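You operate a simulated robot arm through the tools that you are given. There is no shell and no other tool. Be economical: measure what you need, move in short steps, check, and stop when the job is done.

You are at the controls of a simulated robot arm. One attempt, no reset.

Task
Check the pH of the white cup's juice on the white meter.
Fine: blue probe button on, black probe in till a figure shows, rinse in the clear cup, probe back in its stand, button off. Set down upright: black probe.

It is judged by the outcome, as a careful person would: the job done as asked, and still so three seconds after it is handed in. It fails if anything else is knocked over, pushed out of place, dropped, spilled or broken.

Robot
A 7-joint arm with a fingered hand, fixed in place. Base frame: the origin is at the foot of the arm, x ahead of it, y to its left, z up; the work surface is at about z = 900. Units: mm, rad, N and s.
With the tool pointing down near the work surface it reaches from about 220 to 680 mm from the base axis. Its first joint turns from -2.897 to 2.897 rad. Payload 4 kg.
The tool frame sits at the grasp point between the pads (the TCP): z along the fingers, y along the line on which they close. The tips reach 26 mm beyond it. Largest opening 156 mm; the body of the gripper starts 73 mm behind the TCP. The gripper is a hand of 4 fingers: y runs from the thumb to the fingers, the wrist lies at [0, 0, -239] in the tool frame, and closing takes about 1.5 s.
Orientation is told as [roll, pitch, yaw] about the base's x, y, z axes, in that order, counted from this pose: with the fingers straight down and closing along the base's y, the tool's x points along the base's -x, its y along +y and its z along -z.

Tools
- The arm moves only by the tool move_arm. Its argument "deltas" is a list of rows, each an object (a shift or turn left out is 0, a gripper value left out holds the last) with "dp": the shift along the base's x, y, z in units of 50 mm (1.0 is 50 mm), a list of three; "delta_rot": the turn, a rotation vector about the base's x, y, z in units of 8 degrees (1.0 is 8 degrees), a list of three. In form: [{"dp": [dx, dy, dz], "delta_rot": [ax, ay, az]}, ...]. A call has 1 to 8 rows; each row shifts and turns the commanded pose from where the row before left it. "hand" is the opening in per cent of the stroke, from 0 (shut) to 100 (fully open), set as the call begins (left out, the last holds). A call with a number of a shift or a turn outside -1 to 1 is refused whole. Rows are played at 5 a second. More than 50 mm and 0.15 rad between two rows, or a gripper value outside its range, and nothing of the call is played. Where a pose cannot be reached the arm comes as near as it can. A force on the tool above 40 N (or 10 N above the force at the start of the call, whichever is more), or a blocked arm, ends the call early, and 0.2 s more pass. Each finger travels about 72 mm/s and halts on what it meets, pressing with about 33 N; the grip force reading is that of the motor and also rises with nothing between the fingers. The clock runs only during rows and for 0.2 s after the last one: add rows that do not move to give the fingers time. It gives the time, the measured TCP pose, the force on the tool (base axes), the opening and the grip force at its end, in the units of the frame above (readings bear some noise), with the torque about the TCP (base axes, N m) and any sound that the robot's microphone picked up.
- Cameras (640 x 400 px; columns grow to the right, rows downward): "scene" is fixed at [229.7, -488, 1798.4]; the picture's right is [0.90, -0.43, 0.00], its down [-0.36, -0.75, -0.56] and it looks along [0.24, 0.51, -0.83] (base axes); focal length 370 px, centre (320, 200). "wrist" rides on the gripper at [58, -58, -91] in the tool frame; the picture's right is [0.71, 0.71, 0.00], its down [-0.53, 0.53, -0.67] and it looks along [-0.47, 0.47, 0.74] (tool axes); focal length 265 px, centre (320, 200). There is no depth. A picture from a camera that has moved, and an enlarged one, comes with that camera's place and axes in the base frame and with its lens. The place of the scene camera against the robot may be out by one fixed shift of up to 25 mm in any direction.
- snapshot(camera): a new picture of that camera. The clock stands still meanwhile.
- finger_targets(finger1, finger2, finger3, thumb_bend): sets how far each is bent, from 0 (flat) to 1 (curled in); at 0.3 the hand is open as for a grip, at 0.7 the pads meet at the TCP. One left out holds its place. A second passes; each finger stops where it meets its share of the squeeze, and holds until it gets a number again. A gripper value or a shape takes the hand back. It gives what a move gives, with no picture; readings hold the bend of each and the force on the fingers (four entries, about 0 where the hand has none), thumb and palm.
- set_grasp(shape): the hand has 4 fingers and takes this shape, open, in about a second: jaw (thumb against the fingers, like two jaws); tri (thumb and two fingers); tip (a fingertip pinch); poke (one finger out to press); point (the index stretched); flat (the hand flat); cup (the hand cupped); fist (a fist). The gripper value then closes the fingers along that shape, each until it touches; the sizes above hold for jaw. It gives what a move gives, with no picture.
- zoom(camera, box): a new picture of the part [left, top, right, bottom] of that camera's present view, enlarged. The clock stands still meanwhile.
- hand_in(): hands the job in; it is judged then, once.

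Work in short steps. Places have to be worked out from the pictures, the camera data and where the tool is seen: move nearer, look again, correct. Check each grasp and each placing, and mend what went wrong. You have 120 turns and 68 pictures in all, those below and enlarged ones among them. Open the gripper and draw the arm clear of the work before you hand the job in, unless the task says otherwise; then end with one line.

The tools are called after "Request:" as name(argument=value, ...) on one line, values as JSON. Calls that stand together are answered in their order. move_arm: Moves the arm, as the interface text tells. Its arguments: {"type":"object","properties":{"deltas":{"type":"array"},"hand":{"type":"number"}},"required":["deltas"]} The other tools are called the same way: set_grasp (shape) gives the hand a shape; finger_targets (finger1, finger2, finger3, thumb_bend) moves the fingers one by one; snapshot (camera) takes a picture; zoom (camera, box) takes an enlarged picture of a part of a camera's view; hand_in () hands the job in.

At the start:

```text
t: 0.0
tcp_pos: [333.0, -34.8, 1265.2]
tcp_rot: [-0.001, 0.0, 0.001]
ft_force: [0.5, -0.4, 0.5]
ft_torque: [0.01, -0.06, 0.06]
gripper_width: 156.0
grasp_force: 0.0
shape: jaw
bend: [0.3, 0.3, 0.3, 0.3]
finger forces: [0.0, 0.1, 0.0, 0.0, 0.0, 0.1]
```

scene: 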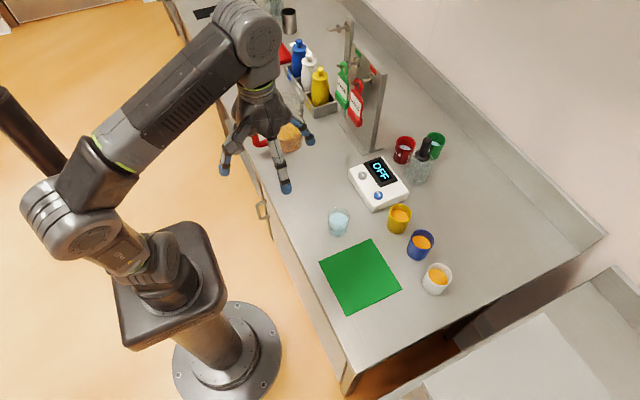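
wrist: 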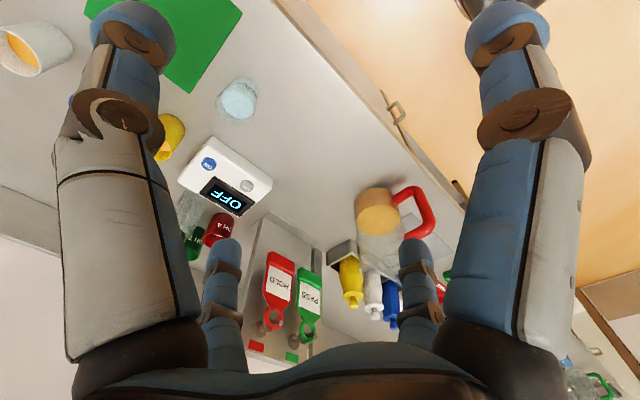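

I'll look closely at the meter, probe and cups first.

Request:
zoom(camera="scene", box=[320, 120, 480, 220])

Request:
zoom(camera="scene", box=[310, 190, 470, 290])

```text
4.00 times, centred on (400, 170) of scene
camera zoom: at [229.7, -488.0, 1798.4], right [0.9, -0.43, 0.0], down [-0.36, -0.75, -0.56], along [0.24, 0.51, -0.83], focal length 1479 px, centre (0, 320)
```

zoom: 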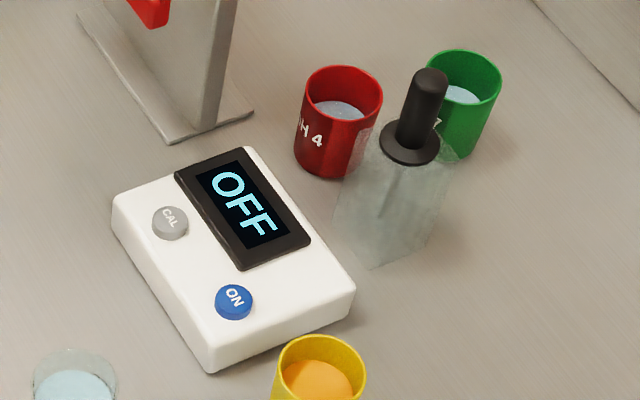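

```text
4.00 times, centred on (390, 240) of scene
camera zoom: at [229.7, -488.0, 1798.4], right [0.9, -0.43, 0.0], down [-0.36, -0.75, -0.56], along [0.24, 0.51, -0.83], focal length 1479 px, centre (40, 40)
```

zoom: 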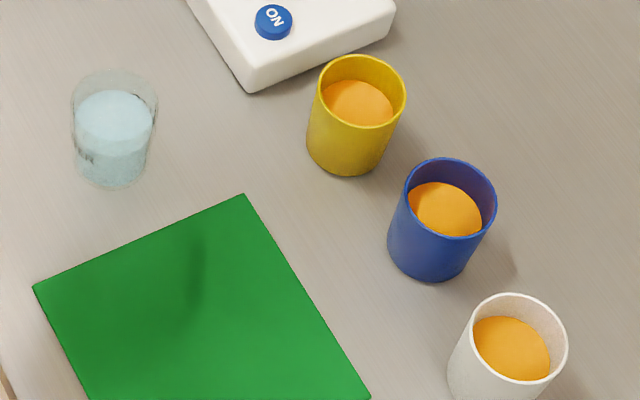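

Estimates (table z=900): button about (640,-13,935), probe handle about (783,0) with z 1015–1080, white cup about (631,-294), clear cup about (491,-55). I take the poke shape and move toward the meter for a nearer view.

Request:
set_grasp(shape="poke")

Request:
move_arm(deltas=[{"dp": [1, 0, 0]}, {"dp": [1, 0, 0]}, {"dp": [1, 0.2, 0]}, {"dp": [1, 0.2, -0.5]}, {"dp": [0.6, 0, -0.5]}, {}])

Request:
snapshot(camera="wrist")

Request:
snapshot(camera="scene")

```text
t: 0.9
tcp_pos: [334.2, -34.5, 1265.3]
tcp_rot: [0.001, 0.001, 0.001]
ft_force: [-0.1, 0.2, 0.7]
ft_torque: [0.0, 0.01, -0.02]
gripper_width: 0.0
grasp_force: 0.0
shape: poke
bend: [1.0, 1.0, 1.0, 0.91]
finger forces: [0.1, 0.0, 0.1, 0.0, 0.1, 0.1]
```

```text
refused: row 3 steps farther than a row can; nothing moved
```

```text
63 pictures are left
camera wrist: at [275.3, -91.1, 1356.8], right [-0.71, 0.71, 0.0], down [0.53, 0.53, 0.67], along [0.47, 0.47, -0.74], focal length 265 px, centre (320, 200)
```

wrist: 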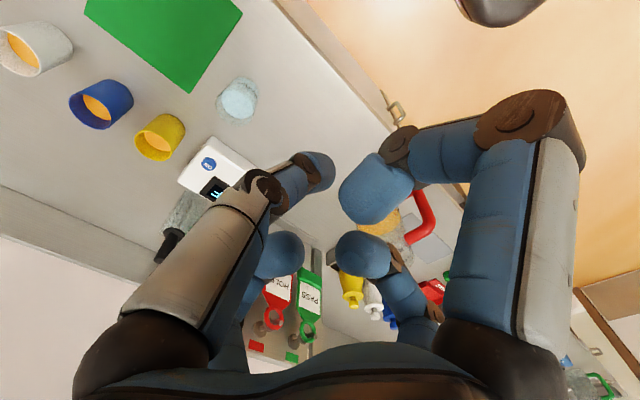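

```text
62 pictures are left
```

scene: 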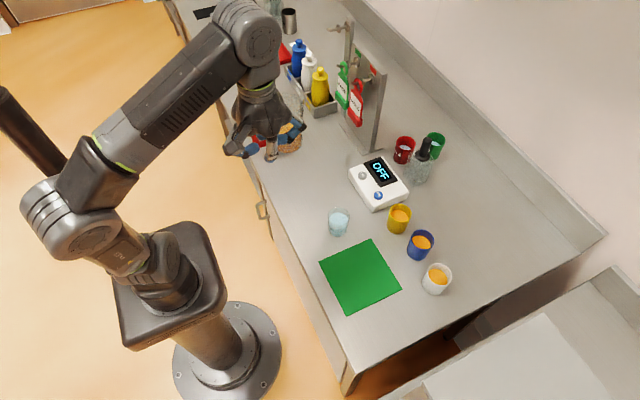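

Poke seems to have curled everything; I try the point shape and compare.

Request:
set_grasp(shape="point")

Request:
snapshot(camera="wrist")

```text
t: 1.8
tcp_pos: [333.9, -33.4, 1266.0]
tcp_rot: [0.0, 0.0, -0.001]
ft_force: [-0.2, -0.2, -0.2]
ft_torque: [-0.01, -0.01, -0.01]
gripper_width: 150.1
grasp_force: 0.0
shape: point
bend: [0.7, 1.0, 1.0, 0.79]
finger forces: [0.1, 0.1, 0.0, 0.1, 0.0, 0.0]
```

```text
61 pictures are left
camera wrist: at [275.3, -91.1, 1356.8], right [-0.71, 0.71, 0.0], down [0.53, 0.53, 0.67], along [0.47, 0.47, -0.74], focal length 265 px, centre (320, 200)
```

wrist: 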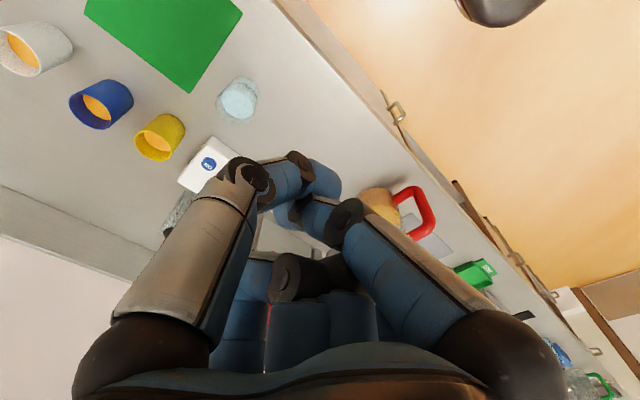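

The fingers may still be travelling; I wait briefly, start moving forward, and look again.

Request:
move_arm(deltas=[{}, {}, {}, {"dp": [1, 0, 0]}, {"dp": [1, 0, 0]}, {"dp": [1, 0, 0]}, {}])

Request:
snapshot(camera="wrist")

Request:
zoom(camera="scene", box=[220, 80, 460, 230])

```text
t: 3.4
tcp_pos: [449.7, -37.3, 1266.0]
tcp_rot: [-0.001, -0.005, -0.002]
ft_force: [0.7, -1.2, -1.0]
ft_torque: [0.17, 0.04, -0.01]
gripper_width: 149.9
grasp_force: 0.0
shape: point
bend: [0.7, 1.0, 1.0, 0.79]
finger forces: [0.0, 0.0, 0.1, 0.1, 0.0, 0.0]
out of reach, approached as far as the arm can: row 6
```

```text
60 pictures are left
camera wrist: at [391.5, -94.3, 1356.9], right [-0.7, 0.71, 0.0], down [0.52, 0.53, 0.67], along [0.48, 0.47, -0.74], focal length 265 px, centre (320, 200)
```

wrist: 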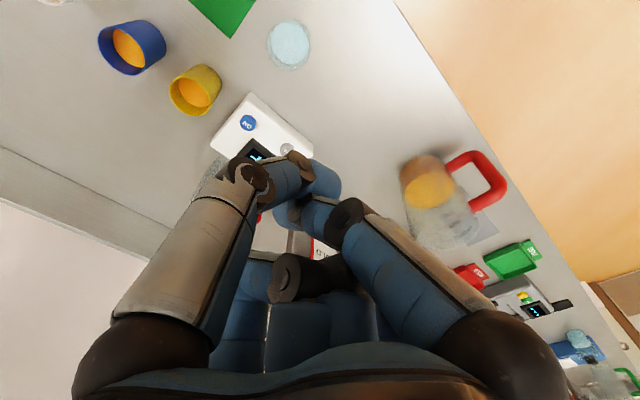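

```text
2.67 times, centred on (340, 155) of scene
camera zoom: at [229.7, -488.0, 1798.4], right [0.9, -0.43, 0.0], down [-0.36, -0.75, -0.56], along [0.24, 0.51, -0.83], focal length 986 px, centre (267, 320)
```

zoom: 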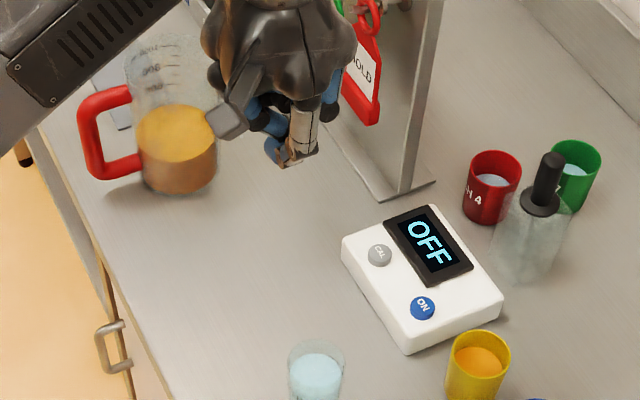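

The point shape puts index and thumb near the TCP line. I'll zoom at the tips to judge which is lowest.

Request:
zoom(camera="wrist", box=[200, 120, 440, 270])

Request:
finger_targets(finger1=0.5, finger2=1, finger3=1, thumb_bend=1)

Request:
snapshot(camera="wrist")

Request:
zoom(camera="scene", box=[260, 80, 420, 180])

```text
2.67 times, centred on (320, 195) of wrist
camera zoom: at [391.5, -94.3, 1356.9], right [-0.7, 0.71, 0.0], down [0.52, 0.53, 0.67], along [0.48, 0.47, -0.74], focal length 708 px, centre (320, 213)
```

zoom: 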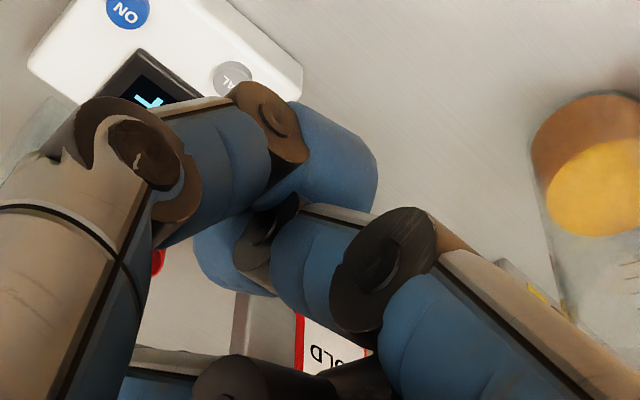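

```text
t: 4.4
tcp_pos: [449.0, -34.9, 1266.7]
tcp_rot: [0.0, -0.005, 0.0]
ft_force: [0.6, 0.4, -1.0]
ft_torque: [-0.02, -0.01, -0.01]
gripper_width: 10.3
grasp_force: 0.0
shape: fingers
bend: [0.7, 1.0, 1.0, 0.79]
finger forces: [0.0, 0.0, 0.0, 0.0, 0.0, 0.0]
```

```text
57 pictures are left
camera wrist: at [391.4, -92.0, 1357.0], right [-0.71, 0.71, 0.0], down [0.52, 0.53, 0.67], along [0.48, 0.47, -0.74], focal length 265 px, centre (320, 200)
```

wrist: 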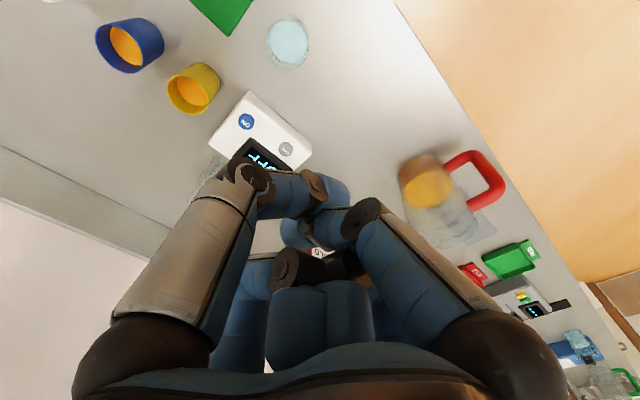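

```text
4.00 times, centred on (340, 130) of scene
camera zoom: at [229.7, -488.0, 1798.4], right [0.9, -0.43, 0.0], down [-0.36, -0.75, -0.56], along [0.24, 0.51, -0.83], focal length 1479 px, centre (240, 480)
```

zoom: 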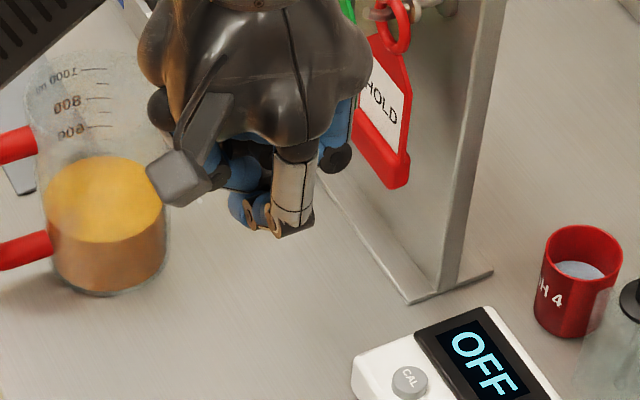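

Thumb and index are jammed against each other; I open the thumb and stretch the index.

Request:
finger_targets(finger1=0.2, finger2=1, finger3=1, thumb_bend=0.3)

Request:
snapshot(camera="wrist")

Request:
zoom(camera="scene", box=[260, 80, 420, 180])

```text
t: 5.4
tcp_pos: [449.9, -34.5, 1265.6]
tcp_rot: [-0.002, -0.004, 0.0]
ft_force: [0.2, -0.5, -0.7]
ft_torque: [-0.01, 0.02, 0.0]
gripper_width: 115.1
grasp_force: 0.1
shape: fingers
bend: [0.2, 1.0, 1.0, 0.3]
finger forces: [0.1, 0.0, 0.0, 0.0, 0.0, 0.0]
```

```text
55 pictures are left
camera wrist: at [391.4, -92.0, 1357.0], right [-0.71, 0.71, 0.0], down [0.52, 0.53, 0.67], along [0.48, 0.47, -0.74], focal length 265 px, centre (320, 200)
```

wrist: 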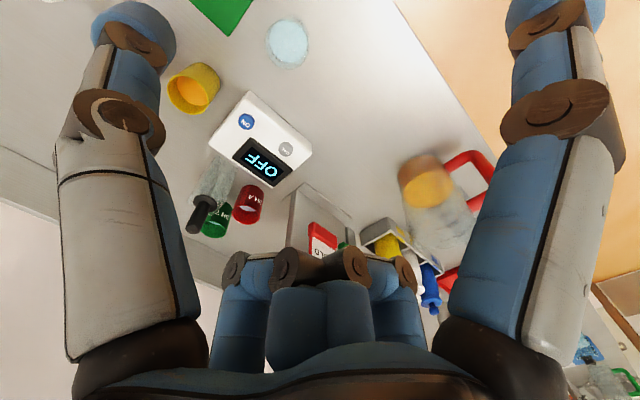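

```text
4.00 times, centred on (340, 130) of scene
camera zoom: at [229.7, -488.0, 1798.4], right [0.9, -0.43, 0.0], down [-0.36, -0.75, -0.56], along [0.24, 0.51, -0.83], focal length 1479 px, centre (240, 480)
```

zoom: 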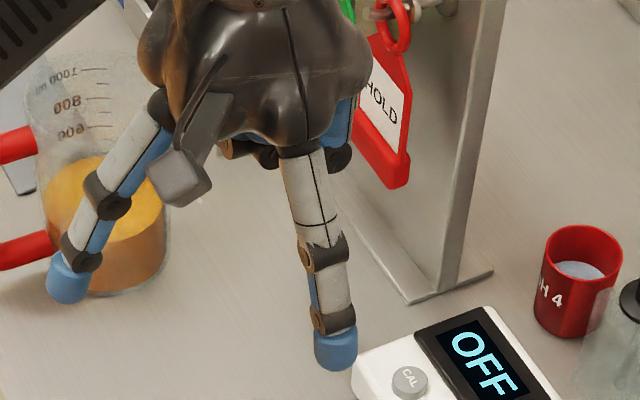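

The hand has four radial fingers (thumb at tool −y, finger1 at tool +x). The wrist view puts the ON button near (625,-41), so the scene camera estimate is off by about (-14,-22). I'll curl the others, half-bend the thumb as a poker, and descend ahead of the meter.

Request:
finger_targets(finger1=1, finger2=1, finger3=1, thumb_bend=0.5)

Request:
move_arm(deltas=[{"dp": [0, 0, -1]}, {"dp": [0, 0, -1]}, {"dp": [0.6, 0, -0.8]}, {"dp": [0.8, 0, -0.6]}, {"dp": [0.6, 0, -0.6]}, {}])

Request:
snapshot(camera="wrist")

Request:
zoom(camera="scene", box=[300, 100, 460, 200])

```text
t: 6.4
tcp_pos: [450.6, -35.7, 1266.3]
tcp_rot: [-0.003, -0.005, 0.0]
ft_force: [-0.3, -0.8, 0.4]
ft_torque: [-0.01, -0.02, -0.03]
gripper_width: 55.8
grasp_force: 0.0
shape: fingers
bend: [0.95, 1.0, 1.0, 0.5]
finger forces: [0.0, 0.0, 0.0, 0.0, 0.0, 0.1]
```

```text
t: 7.8
tcp_pos: [547.5, -33.9, 1065.2]
tcp_rot: [0.0, 0.0, 0.0]
ft_force: [1.1, 0.5, 0.1]
ft_torque: [0.01, 0.04, 0.0]
gripper_width: 56.0
grasp_force: 0.1
shape: fingers
bend: [0.95, 1.0, 1.0, 0.5]
finger forces: [0.0, 0.1, 0.0, 0.1, 0.0, 0.0]
```

```text
53 pictures are left
camera wrist: at [489.9, -90.7, 1157.0], right [-0.71, 0.71, 0.0], down [0.53, 0.53, 0.67], along [0.47, 0.47, -0.74], focal length 265 px, centre (320, 200)
```

wrist: 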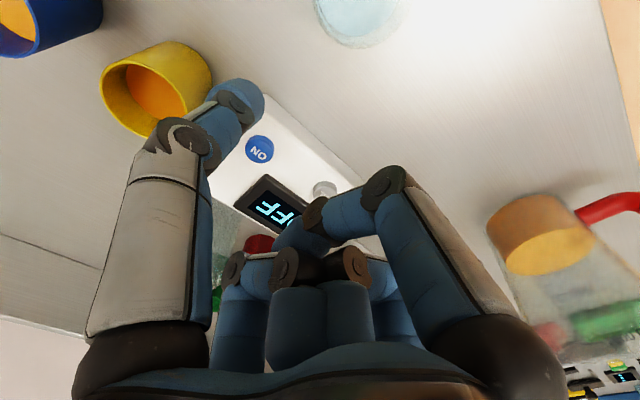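

```text
4.00 times, centred on (380, 150) of scene
camera zoom: at [229.7, -488.0, 1798.4], right [0.9, -0.43, 0.0], down [-0.36, -0.75, -0.56], along [0.24, 0.51, -0.83], focal length 1479 px, centre (80, 400)
```

zoom: 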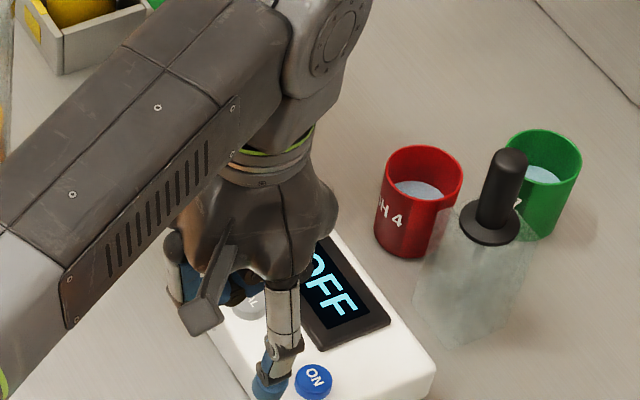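

The button reads at about (624,-38) and the thumb tip at tool (0,-50,~30). I move the tip over the button, stopping about 35 mm above.

Request:
move_arm(deltas=[{"dp": [0.7, 0.4, -0.3]}, {"dp": [0.83, 0.52, -0.2]}, {"dp": [0, 0, -0.6]}, {}])

Request:
snapshot(camera="wrist")

Request:
zoom(camera="scene", box=[300, 120, 460, 220])

```text
t: 8.8
tcp_pos: [624.8, 13.4, 1009.3]
tcp_rot: [-0.002, 0.002, 0.001]
ft_force: [-0.5, 0.7, -0.3]
ft_torque: [-0.01, -0.01, -0.02]
gripper_width: 56.3
grasp_force: 0.0
shape: fingers
bend: [0.95, 1.0, 1.0, 0.5]
finger forces: [0.0, 0.1, 0.1, 0.0, 0.0, 0.0]
```

```text
51 pictures are left
camera wrist: at [567.5, -44.0, 1101.1], right [-0.71, 0.71, 0.0], down [0.53, 0.53, 0.67], along [0.47, 0.47, -0.74], focal length 265 px, centre (320, 200)
```

wrist: 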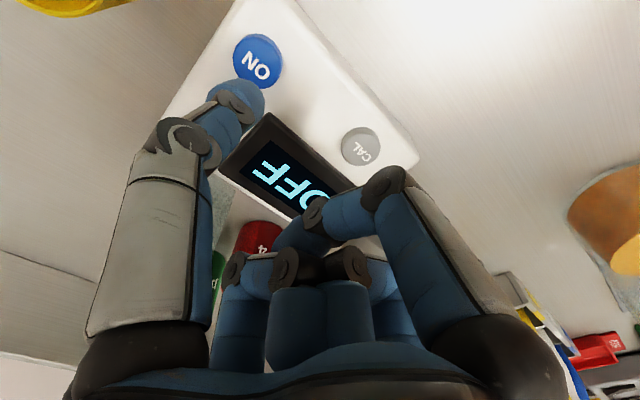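

```text
4.00 times, centred on (380, 170) of scene
camera zoom: at [229.7, -488.0, 1798.4], right [0.9, -0.43, 0.0], down [-0.36, -0.75, -0.56], along [0.24, 0.51, -0.83], focal length 1479 px, centre (80, 320)
```

zoom: 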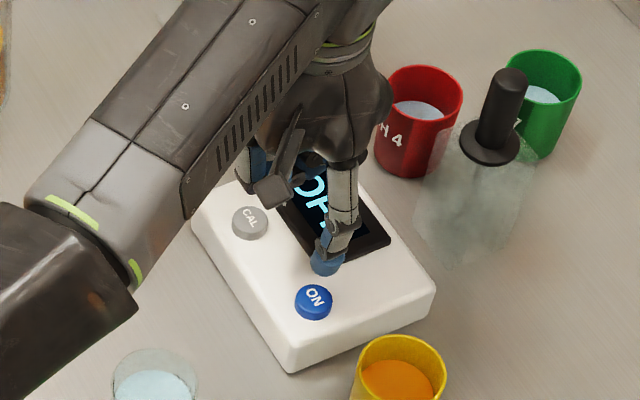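

Tip is aligned within a few mm. I shift 3 mm back in x and press down in small steps; the call stops at contact.

Request:
move_arm(deltas=[{"dp": [-0.06, 0, -0.3]}, {"dp": [0, 0, -0.2]}, {"dp": [0, 0, -0.1]}, {"dp": [0, 0, -0.06]}, {"dp": [0, 0, -0.06]}, {"dp": [0, 0, -0.06]}, {}])

Request:
zoom(camera="scene", box=[300, 120, 460, 220])

```text
t: 10.4
tcp_pos: [623.2, 10.6, 973.7]
tcp_rot: [0.0, -0.003, -0.001]
ft_force: [-5.1, 0.2, 37.5]
ft_torque: [-1.93, 0.18, -0.32]
gripper_width: 55.2
grasp_force: 19.3
shape: fingers
bend: [0.95, 1.0, 1.0, 0.49]
finger forces: [0.1, 0.0, 0.1, 0.0, 38.6, 0.0]
heard: click
```

```text
4.00 times, centred on (380, 170) of scene
camera zoom: at [229.7, -488.0, 1798.4], right [0.9, -0.43, 0.0], down [-0.36, -0.75, -0.56], along [0.24, 0.51, -0.83], focal length 1479 px, centre (80, 320)
```

zoom: 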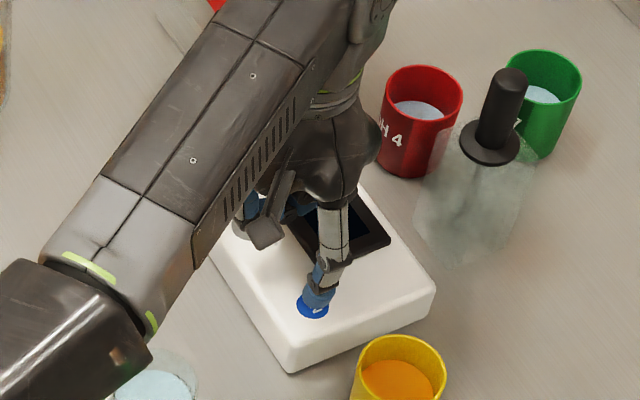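

A click was heard; this press pose (623,11,974) is worth remembering. I lift and draw back to check the display and view the probe.

Request:
move_arm(deltas=[{"dp": [0, 0, 0.6]}, {"dp": [0, 0, 0.8]}, {"dp": [-0.6, 0, 0.7]}, {"dp": [-0.8, 0, 0.5]}, {"dp": [-0.8, 0, 0.2]}, {}])

Request:
zoom(camera="scene", box=[340, 110, 500, 210])

Request:
zoom(camera="wrist", box=[60, 50, 380, 250])

```text
t: 11.8
tcp_pos: [513.8, 9.9, 1111.6]
tcp_rot: [0.0, -0.001, 0.0]
ft_force: [0.0, -0.2, 0.6]
ft_torque: [0.01, 0.0, 0.01]
gripper_width: 55.9
grasp_force: 0.1
shape: fingers
bend: [0.95, 1.0, 1.0, 0.5]
finger forces: [0.0, 0.0, 0.0, 0.0, 0.0, 0.0]
```

```text
4.00 times, centred on (420, 160) of scene
camera zoom: at [229.7, -488.0, 1798.4], right [0.9, -0.43, 0.0], down [-0.36, -0.75, -0.56], along [0.24, 0.51, -0.83], focal length 1479 px, centre (-80, 360)
```

zoom: 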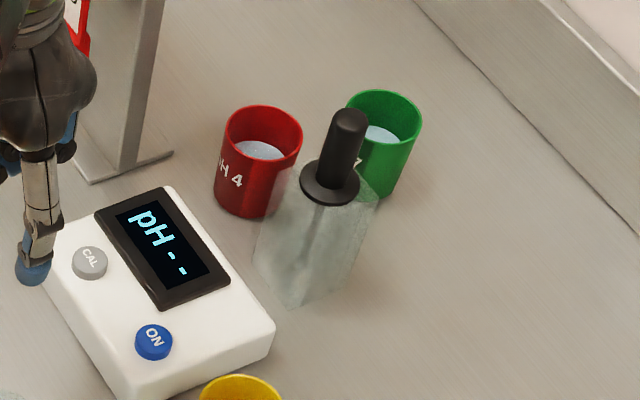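

```text
2.00 times, centred on (220, 150) of wrist
camera zoom: at [456.0, -47.7, 1203.4], right [-0.71, 0.71, 0.0], down [0.53, 0.53, 0.67], along [0.47, 0.47, -0.74], focal length 531 px, centre (520, 300)
```

zoom: 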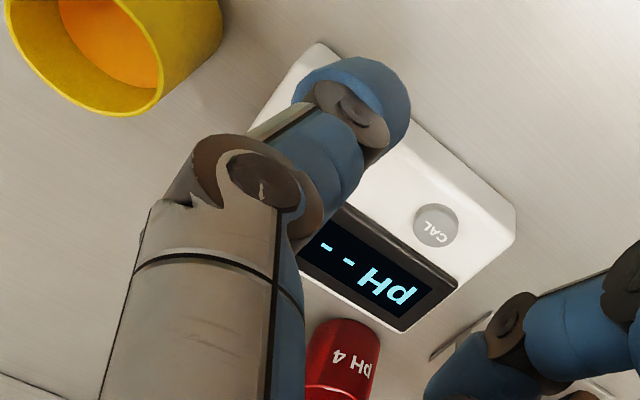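

Meter is on ("pH --"). The probe is too far for a downward grip, so I'll tilt the tool about 56° forward and test opening finger2 for a thumb–finger horizontal pinch.

Request:
move_arm(deltas=[{"delta_rot": [0, -1, 0]}, {"delta_rot": [0, -1, 0]}, {"delta_rot": [0, -1, 0]}, {"delta_rot": [0, -1, 0]}, {"delta_rot": [0, -1, 0]}, {"delta_rot": [0, -1, 0]}, {"delta_rot": [0, -1, 0]}, {}])

Request:
finger_targets(finger2=0.4, thumb_bend=0.4)

Request:
snapshot(camera="wrist")

Request:
snapshot(camera="scene")

```text
t: 13.6
tcp_pos: [513.0, 11.7, 1111.1]
tcp_rot: [-0.003, -0.98, 0.003]
ft_force: [-0.1, -1.3, -0.9]
ft_torque: [-0.01, -0.01, -0.01]
gripper_width: 56.1
grasp_force: 0.0
shape: fingers
bend: [0.95, 1.0, 1.0, 0.5]
finger forces: [0.0, 0.1, 0.0, 0.1, 0.0, 0.0]
```

```text
t: 14.6
tcp_pos: [514.1, 12.0, 1111.8]
tcp_rot: [-0.001, -0.977, 0.001]
ft_force: [-0.5, -0.1, 0.4]
ft_torque: [0.0, 0.01, -0.02]
gripper_width: 65.8
grasp_force: 0.1
shape: fingers
bend: [0.91, 0.4, 1.0, 0.4]
finger forces: [0.0, 0.0, 0.0, 0.1, 0.0, 0.0]
```

```text
46 pictures are left
camera wrist: at [405.6, -46.2, 1115.6], right [-0.4, 0.71, -0.59], down [-0.26, 0.53, 0.81], along [0.88, 0.47, -0.03], focal length 265 px, centre (320, 200)
```

wrist: 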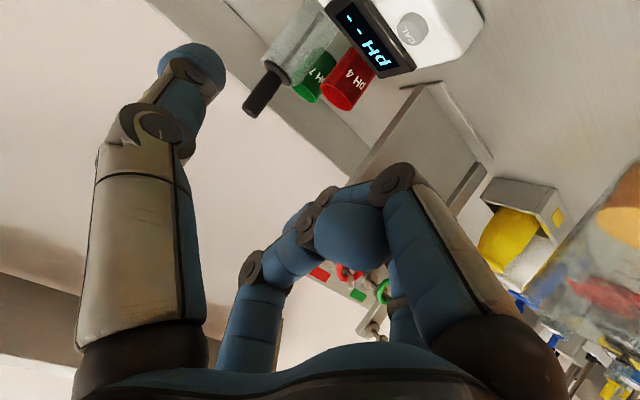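

```text
45 pictures are left
```

scene: 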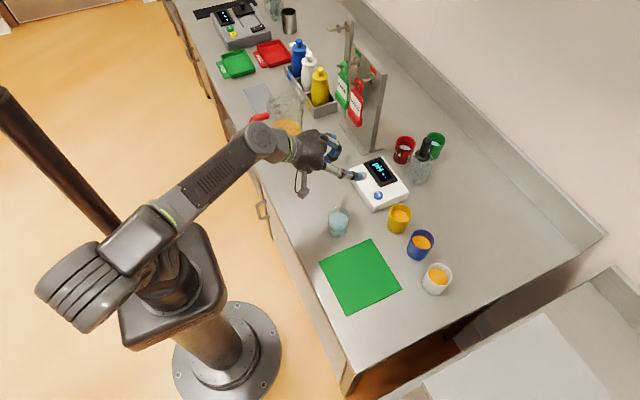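

Finger2 is the tool −x (now upper) finger, so finger3 is the one opposing the thumb. I lay finger2 flat out of the way, curl finger1, and open finger3.

Request:
finger_targets(finger1=1, finger2=0, finger3=0.4, thumb_bend=0.4)

Request:
snapshot(camera="wrist")

```text
t: 15.6
tcp_pos: [513.4, 11.0, 1112.3]
tcp_rot: [-0.001, -0.978, 0.0]
ft_force: [-0.6, -0.2, -0.1]
ft_torque: [-0.03, 0.02, 0.0]
gripper_width: 66.0
grasp_force: 0.3
shape: fingers
bend: [0.91, 0.01, 1.0, 0.4]
finger forces: [0.1, 0.1, 0.1, 0.1, 0.0, 0.0]
```

```text
44 pictures are left
camera wrist: at [405.6, -46.2, 1115.5], right [-0.4, 0.71, -0.59], down [-0.26, 0.53, 0.81], along [0.88, 0.47, -0.03], focal length 265 px, centre (320, 200)
```

wrist: 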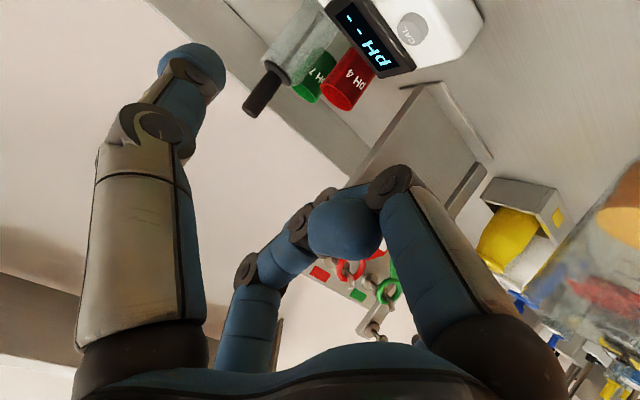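

Actually finger2 is the +y finger opposing the thumb, and finger3 is caught behind finger1. I release finger1 to free finger3, then re-curl finger1.

Request:
finger_targets(finger1=0.5, finger2=0.4, finger3=0.1, thumb_bend=0.4)

Request:
finger_targets(finger1=1)

Request:
snapshot(camera="wrist")

```text
t: 16.6
tcp_pos: [513.1, 10.5, 1112.2]
tcp_rot: [-0.001, -0.98, 0.0]
ft_force: [0.1, 0.3, -0.2]
ft_torque: [0.0, 0.0, -0.01]
gripper_width: 66.2
grasp_force: 0.0
shape: fingers
bend: [0.5, 0.4, 0.1, 0.4]
finger forces: [0.0, 0.1, 0.0, 0.1, 0.0, 0.1]
```

```text
t: 17.6
tcp_pos: [513.0, 11.6, 1112.4]
tcp_rot: [-0.002, -0.977, 0.002]
ft_force: [-0.3, -0.2, -1.0]
ft_torque: [0.01, -0.04, 0.0]
gripper_width: 76.0
grasp_force: 0.1
shape: fingers
bend: [1.0, 0.4, 0.1, 0.4]
finger forces: [0.1, 0.0, 0.1, 0.1, 0.1, 0.1]
```

```text
43 pictures are left
camera wrist: at [405.6, -46.2, 1115.5], right [-0.4, 0.71, -0.59], down [-0.26, 0.53, 0.81], along [0.88, 0.47, -0.03], focal length 265 px, centre (320, 200)
```

wrist: 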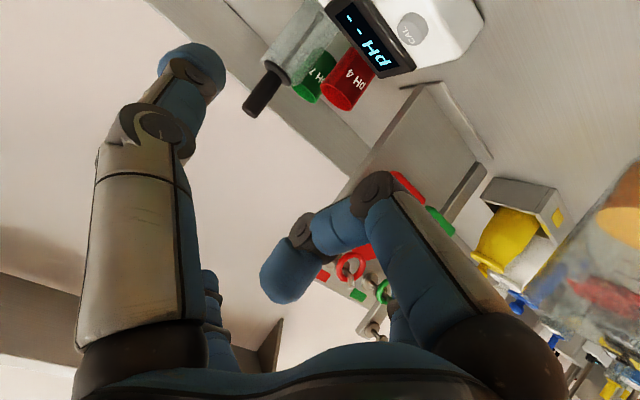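

Configuration now right: thumb and finger2 opposed, finger3 splayed upward, finger1 curled. I estimate the handle at about (770,-14), z 1000–1066. I tilt 16° more and approach partway, then look.

Request:
move_arm(deltas=[{"delta_rot": [0, -1, 0]}, {"delta_rot": [0, -1, 0]}, {"dp": [0.9, -0.2, 0]}, {"dp": [0.9, -0.3, -0.3]}, {"dp": [0.8, 0, -0.5]}, {}])

Request:
snapshot(camera="wrist")

Request:
zoom(camera="scene", box=[310, 100, 470, 200])

```text
t: 19.0
tcp_pos: [646.4, -14.2, 1071.8]
tcp_rot: [-0.002, -1.257, 0.003]
ft_force: [-1.2, 0.0, 0.2]
ft_torque: [-0.01, -0.02, -0.02]
gripper_width: 76.4
grasp_force: 0.0
shape: fingers
bend: [1.0, 0.4, 0.1, 0.4]
finger forces: [0.0, 0.1, 0.1, 0.0, 0.1, 0.0]
```

```text
42 pictures are left
camera wrist: at [541.7, -71.9, 1045.1], right [-0.22, 0.71, -0.67], down [-0.47, 0.53, 0.71], along [0.85, 0.47, 0.22], focal length 265 px, centre (320, 200)
```

wrist: 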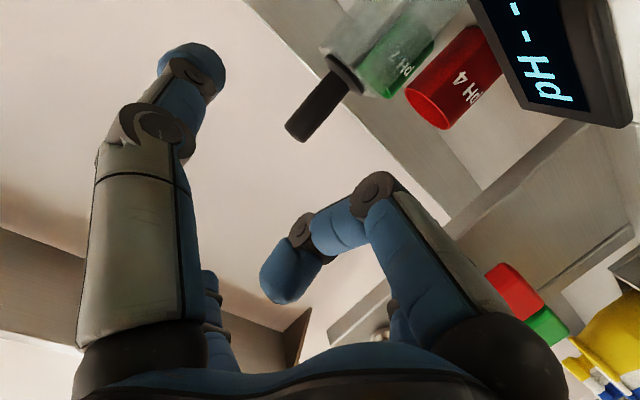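

```text
4.00 times, centred on (390, 150) of scene
camera zoom: at [229.7, -488.0, 1798.4], right [0.9, -0.43, 0.0], down [-0.36, -0.75, -0.56], along [0.24, 0.51, -0.83], focal length 1479 px, centre (40, 400)
```

zoom: 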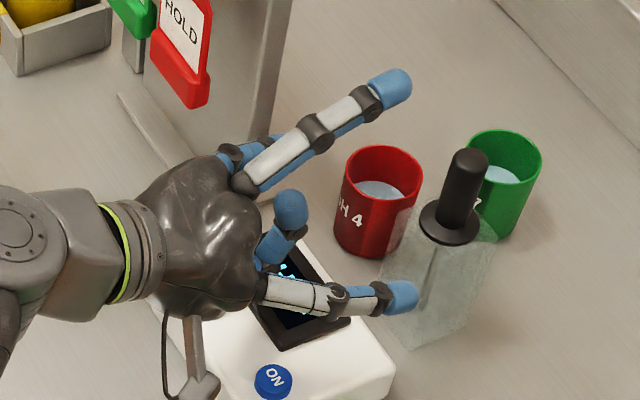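

Triangulating the two wrist views: handle axis at about (767,-12), top z≈1066, collar z≈1006. I lower to z≈1050 and advance straight along x so the handle comes between thumb and finger2.

Request:
move_arm(deltas=[{"dp": [0, 0.04, -0.43]}, {"dp": [0.6, 0, 0]}, {"dp": [0.6, 0, 0]}, {"dp": [0.5, 0, 0]}, {"dp": [0.4, 0, 0]}, {}])

Request:
snapshot(camera="wrist")

Request:
zoom(camera="scene", box=[340, 100, 500, 200])

```text
t: 20.4
tcp_pos: [746.9, -12.8, 1050.2]
tcp_rot: [-0.001, -1.257, 0.002]
ft_force: [-0.5, -0.3, 0.0]
ft_torque: [0.01, 0.0, 0.06]
gripper_width: 76.2
grasp_force: 0.0
shape: fingers
bend: [1.0, 0.4, 0.1, 0.4]
finger forces: [0.0, 0.1, 0.1, 0.0, 0.0, 0.0]
```

```text
40 pictures are left
camera wrist: at [642.9, -69.9, 1023.8], right [-0.22, 0.71, -0.67], down [-0.47, 0.53, 0.71], along [0.85, 0.47, 0.22], focal length 265 px, centre (320, 200)
```

wrist: 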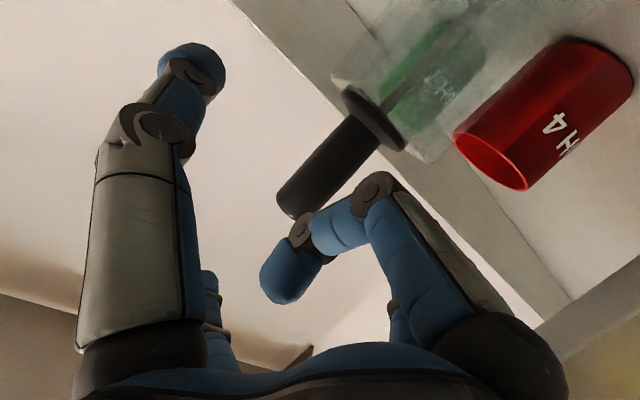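

```text
4.00 times, centred on (420, 150) of scene
camera zoom: at [229.7, -488.0, 1798.4], right [0.9, -0.43, 0.0], down [-0.36, -0.75, -0.56], along [0.24, 0.51, -0.83], focal length 1479 px, centre (-80, 400)
```

zoom: 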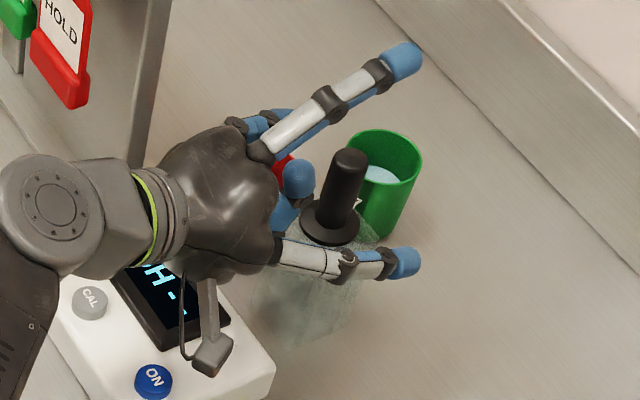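

Handle confirmed at (767,-12). Finger1's curled tip is close to the handle's back, so I advance only 11 mm more, then close thumb and finger2.

Request:
move_arm(deltas=[{"dp": [0.22, 0, 0]}, {}])

Request:
finger_targets(finger2=0.75, thumb_bend=0.75)

Request:
snapshot(camera="wrist")

Request:
zoom(camera="scene", box=[340, 100, 500, 200])

```text
t: 21.0
tcp_pos: [759.1, -11.7, 1049.4]
tcp_rot: [0.001, -1.255, 0.002]
ft_force: [0.2, 1.3, -0.3]
ft_torque: [0.04, 0.0, -0.01]
gripper_width: 75.8
grasp_force: 0.0
shape: fingers
bend: [1.0, 0.4, 0.1, 0.4]
finger forces: [0.1, 0.0, 0.0, 0.0, 0.0, 0.0]
```

```text
t: 22.0
tcp_pos: [759.7, -12.4, 1049.4]
tcp_rot: [-0.002, -1.258, 0.002]
ft_force: [1.1, 0.3, -0.1]
ft_torque: [-0.03, -0.1, 0.0]
gripper_width: 41.6
grasp_force: 8.5
shape: fingers
bend: [1.0, 0.72, 0.1, 0.72]
finger forces: [4.9, 6.1, 0.1, 0.1, 6.4, 0.1]
```

```text
38 pictures are left
camera wrist: at [654.5, -69.4, 1023.4], right [-0.22, 0.71, -0.67], down [-0.47, 0.53, 0.71], along [0.85, 0.47, 0.22], focal length 265 px, centre (320, 200)
```

wrist: 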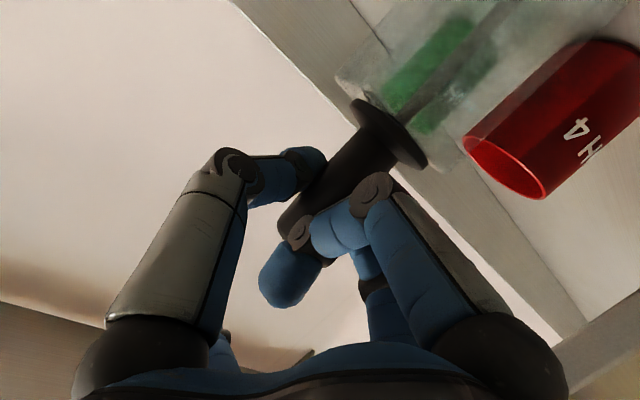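

```text
4.00 times, centred on (420, 150) of scene
camera zoom: at [229.7, -488.0, 1798.4], right [0.9, -0.43, 0.0], down [-0.36, -0.75, -0.56], along [0.24, 0.51, -0.83], focal length 1479 px, centre (-80, 400)
```

zoom: 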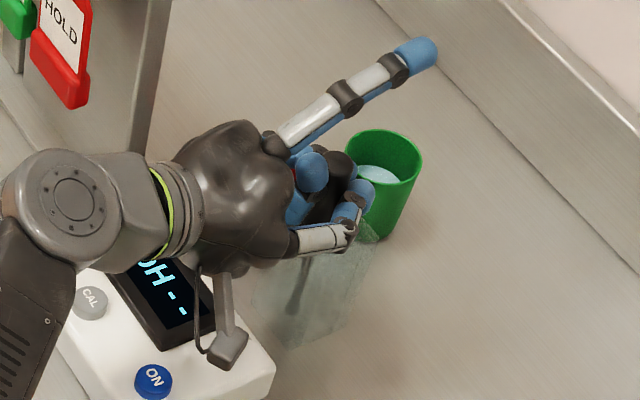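

Thumb, finger2 and finger1 all bear on the handle. I firm up the squeeze slightly, then lift a little to test.

Request:
finger_targets(finger2=0.9, thumb_bend=0.9)

Request:
move_arm(deltas=[{"dp": [0, 0, 0.2]}, {"dp": [0, 0, 0.2]}, {"dp": [0, 0, 0.2]}, {}])

Request:
zoom(camera="scene", box=[340, 100, 500, 200])

```text
t: 23.0
tcp_pos: [759.3, -12.8, 1050.1]
tcp_rot: [-0.001, -1.257, 0.003]
ft_force: [5.6, -1.9, 6.3]
ft_torque: [0.05, -0.04, -0.09]
gripper_width: 31.0
grasp_force: 12.4
shape: fingers
bend: [1.0, 0.73, 0.1, 0.82]
finger forces: [1.0, 3.5, 0.1, 0.1, 20.0, 0.1]
```

```text
t: 24.0
tcp_pos: [759.1, -11.9, 1081.0]
tcp_rot: [-0.002, -1.255, 0.001]
ft_force: [0.0, -0.6, -0.3]
ft_torque: [-0.01, -0.03, 0.02]
gripper_width: 27.2
grasp_force: 0.9
shape: fingers
bend: [1.0, 0.73, 0.1, 0.87]
finger forces: [0.0, 1.1, 0.0, 0.0, 0.1, 0.0]
```

```text
4.00 times, centred on (420, 150) of scene
camera zoom: at [229.7, -488.0, 1798.4], right [0.9, -0.43, 0.0], down [-0.36, -0.75, -0.56], along [0.24, 0.51, -0.83], focal length 1479 px, centre (-80, 400)
```

zoom: 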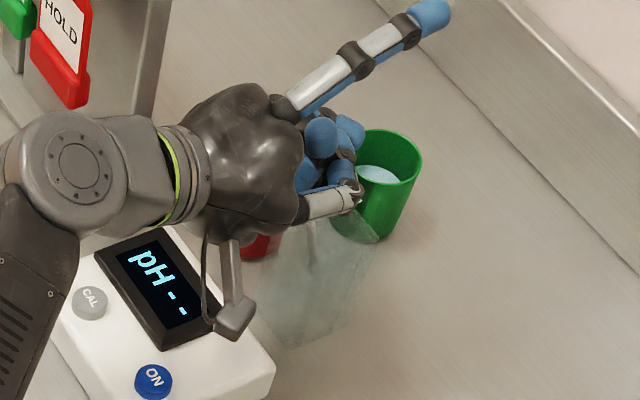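

Finger forces fell to zero after lifting, so the grip may have slipped. I check with the wrist camera.

Request:
snapshot(camera="wrist")

```text
35 pictures are left
camera wrist: at [654.8, -68.0, 1053.5], right [-0.22, 0.71, -0.67], down [-0.47, 0.53, 0.71], along [0.85, 0.47, 0.22], focal length 265 px, centre (320, 200)
```

wrist: 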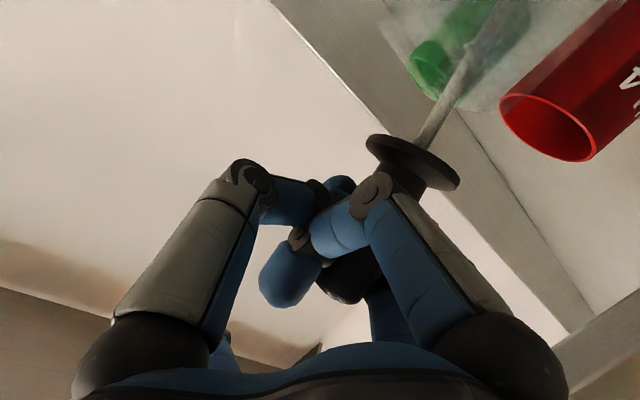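

The probe has lifted but leaned toward the palm because the thumb over-squeezed. I lower back the same 30 mm to reseat it, ease the fingers, and look.

Request:
move_arm(deltas=[{"dp": [0, 0, -0.2]}, {"dp": [0, 0, -0.2]}, {"dp": [0, 0, -0.16]}, {}])

Request:
finger_targets(finger2=0.6, thumb_bend=0.6)

Request:
snapshot(camera="wrist")

```text
t: 25.0
tcp_pos: [760.1, -11.4, 1056.9]
tcp_rot: [-0.001, -1.267, -0.003]
ft_force: [19.4, -0.7, 31.5]
ft_torque: [0.49, 0.16, -0.41]
gripper_width: 27.4
grasp_force: 21.5
shape: fingers
bend: [1.0, 0.73, 0.1, 0.86]
finger forces: [0.0, 9.3, 0.0, 0.0, 35.0, 0.0]
```

```text
t: 26.0
tcp_pos: [759.1, -10.7, 1051.3]
tcp_rot: [-0.003, -1.256, 0.003]
ft_force: [0.5, 0.2, 0.0]
ft_torque: [-0.04, -0.01, 0.01]
gripper_width: 53.0
grasp_force: 0.0
shape: fingers
bend: [1.0, 0.6, 0.1, 0.6]
finger forces: [0.1, 0.1, 0.1, 0.1, 0.0, 0.1]
```

```text
34 pictures are left
camera wrist: at [654.5, -68.3, 1025.1], right [-0.22, 0.71, -0.67], down [-0.47, 0.53, 0.71], along [0.85, 0.47, 0.22], focal length 265 px, centre (320, 200)
```

wrist: 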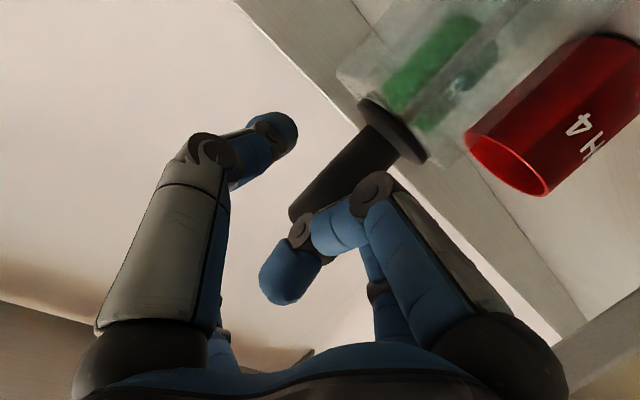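

The probe is seated upright again. The thumb and finger2 form a V that pulls the handle palm-ward, so finger1's curled back should support it squarely. That needs about 78° tilt, with TCP near (765,-12,1056). I adjust with the fingers open.

Request:
move_arm(deltas=[{"dp": [0, 0, 0.1], "delta_rot": [0, -0.4, 0]}, {"dp": [0, -0.02, 0], "delta_rot": [0, -0.35, 0]}, {"dp": [0.12, 0, 0]}, {}])

Request:
finger_targets(finger2=0.7, thumb_bend=0.7)

Request:
snapshot(camera="wrist")

```text
t: 27.0
tcp_pos: [766.6, -12.8, 1059.0]
tcp_rot: [-0.003, -1.361, 0.004]
ft_force: [-1.0, 1.1, -0.2]
ft_torque: [0.01, -0.05, -0.03]
gripper_width: 52.9
grasp_force: 0.1
shape: fingers
bend: [1.0, 0.6, 0.1, 0.6]
finger forces: [0.0, 0.1, 0.1, 0.0, 0.1, 0.0]
```

```text
t: 28.0
tcp_pos: [765.5, -13.1, 1057.5]
tcp_rot: [0.0, -1.361, 0.0]
ft_force: [0.7, 0.8, -0.4]
ft_torque: [-0.02, 0.01, -0.01]
gripper_width: 42.7
grasp_force: 0.4
shape: fingers
bend: [1.0, 0.69, 0.1, 0.7]
finger forces: [0.1, 0.7, 0.1, 0.0, 0.4, 0.0]
```

```text
33 pictures are left
camera wrist: at [664.0, -69.6, 1020.5], right [-0.15, 0.71, -0.69], down [-0.54, 0.53, 0.65], along [0.83, 0.47, 0.31], focal length 265 px, centre (320, 200)
```

wrist: 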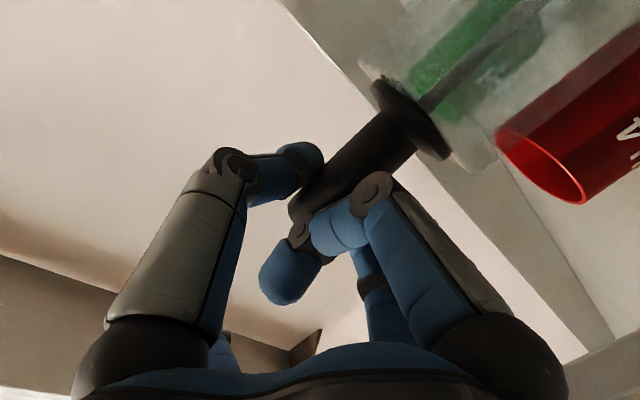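

Both sides just touch. I close both a bit further, evenly.

Request:
finger_targets(finger2=0.78, thumb_bend=0.78)

Request:
move_arm(deltas=[{"dp": [0, 0, 0.15]}, {"dp": [0, 0, 0.15]}, {}])

Request:
snapshot(camera="wrist")

```text
t: 29.0
tcp_pos: [765.8, -11.6, 1057.9]
tcp_rot: [-0.003, -1.361, 0.003]
ft_force: [0.4, 0.5, -0.8]
ft_torque: [-0.03, -0.14, -0.02]
gripper_width: 41.5
grasp_force: 12.8
shape: fingers
bend: [1.0, 0.74, 0.1, 0.73]
finger forces: [7.7, 9.2, 0.0, 0.0, 9.0, 0.1]
```

```text
t: 29.8
tcp_pos: [766.0, -11.3, 1072.7]
tcp_rot: [0.001, -1.359, 0.0]
ft_force: [0.5, 0.3, 0.1]
ft_torque: [-0.02, -0.12, 0.0]
gripper_width: 41.5
grasp_force: 12.9
shape: fingers
bend: [1.0, 0.74, 0.1, 0.74]
finger forces: [7.5, 9.3, 0.0, 0.1, 8.8, 0.0]
```

```text
32 pictures are left
camera wrist: at [664.0, -69.5, 1035.3], right [-0.15, 0.71, -0.69], down [-0.54, 0.53, 0.65], along [0.83, 0.47, 0.31], focal length 265 px, centre (320, 200)
```

wrist: 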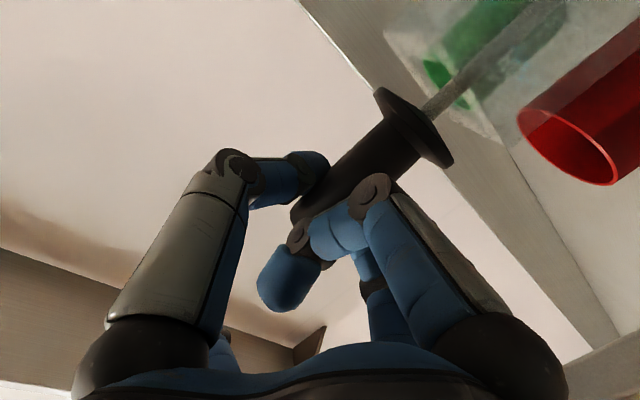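

Held firmly and straight, with forces steady. I lift straight up to clear the stand.

Request:
move_arm(deltas=[{"dp": [0, 0, 0.4]}, {"dp": [0, 0, 0.5]}, {"dp": [0, 0, 0.5]}, {"dp": [0, 0, 0.5]}, {"dp": [0, 0, 0.4]}, {}])

Request:
snapshot(camera="scene")

Request:
snapshot(camera="wrist")

```text
t: 31.2
tcp_pos: [764.8, -13.1, 1186.5]
tcp_rot: [0.0, -1.359, 0.0]
ft_force: [0.4, -0.3, -0.4]
ft_torque: [-0.01, 0.02, 0.04]
gripper_width: 41.7
grasp_force: 9.7
shape: fingers
bend: [1.0, 0.74, 0.1, 0.74]
finger forces: [3.7, 8.6, 0.0, 0.0, 8.1, 0.0]
```

```text
31 pictures are left
```

scene: 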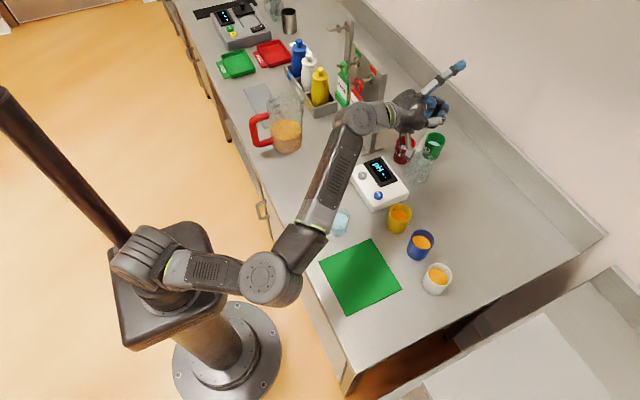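

```text
30 pictures are left
camera wrist: at [663.4, -70.2, 1149.3], right [-0.15, 0.71, -0.69], down [-0.54, 0.53, 0.65], along [0.83, 0.47, 0.31], focal length 265 px, centre (320, 200)
```

wrist: 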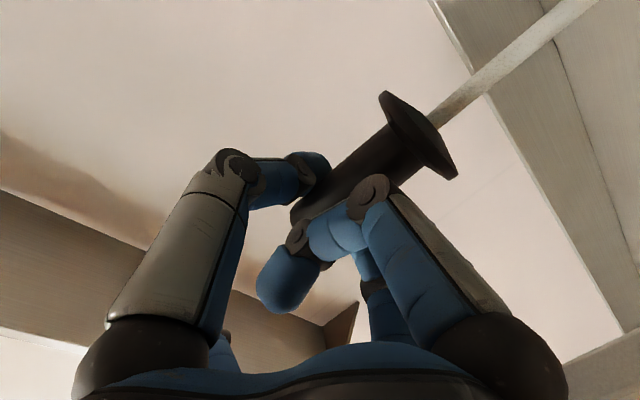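

Still held. I zoom to see whether the shaft tip is clear of the stand.

Request:
zoom(camera="scene", box=[380, 90, 480, 190])

```text
4.00 times, centred on (430, 140) of scene
camera zoom: at [229.7, -488.0, 1798.4], right [0.9, -0.43, 0.0], down [-0.36, -0.75, -0.56], along [0.24, 0.51, -0.83], focal length 1479 px, centre (-120, 440)
```

zoom: 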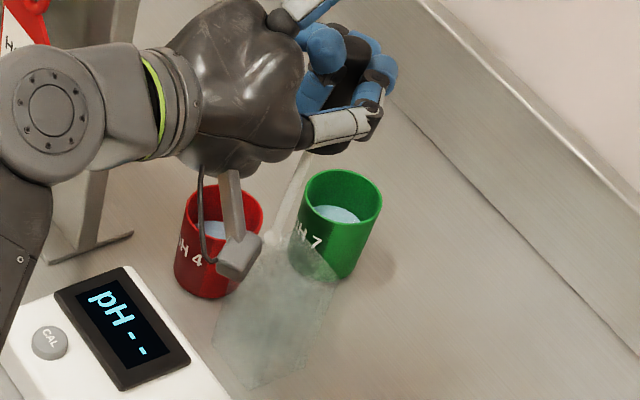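

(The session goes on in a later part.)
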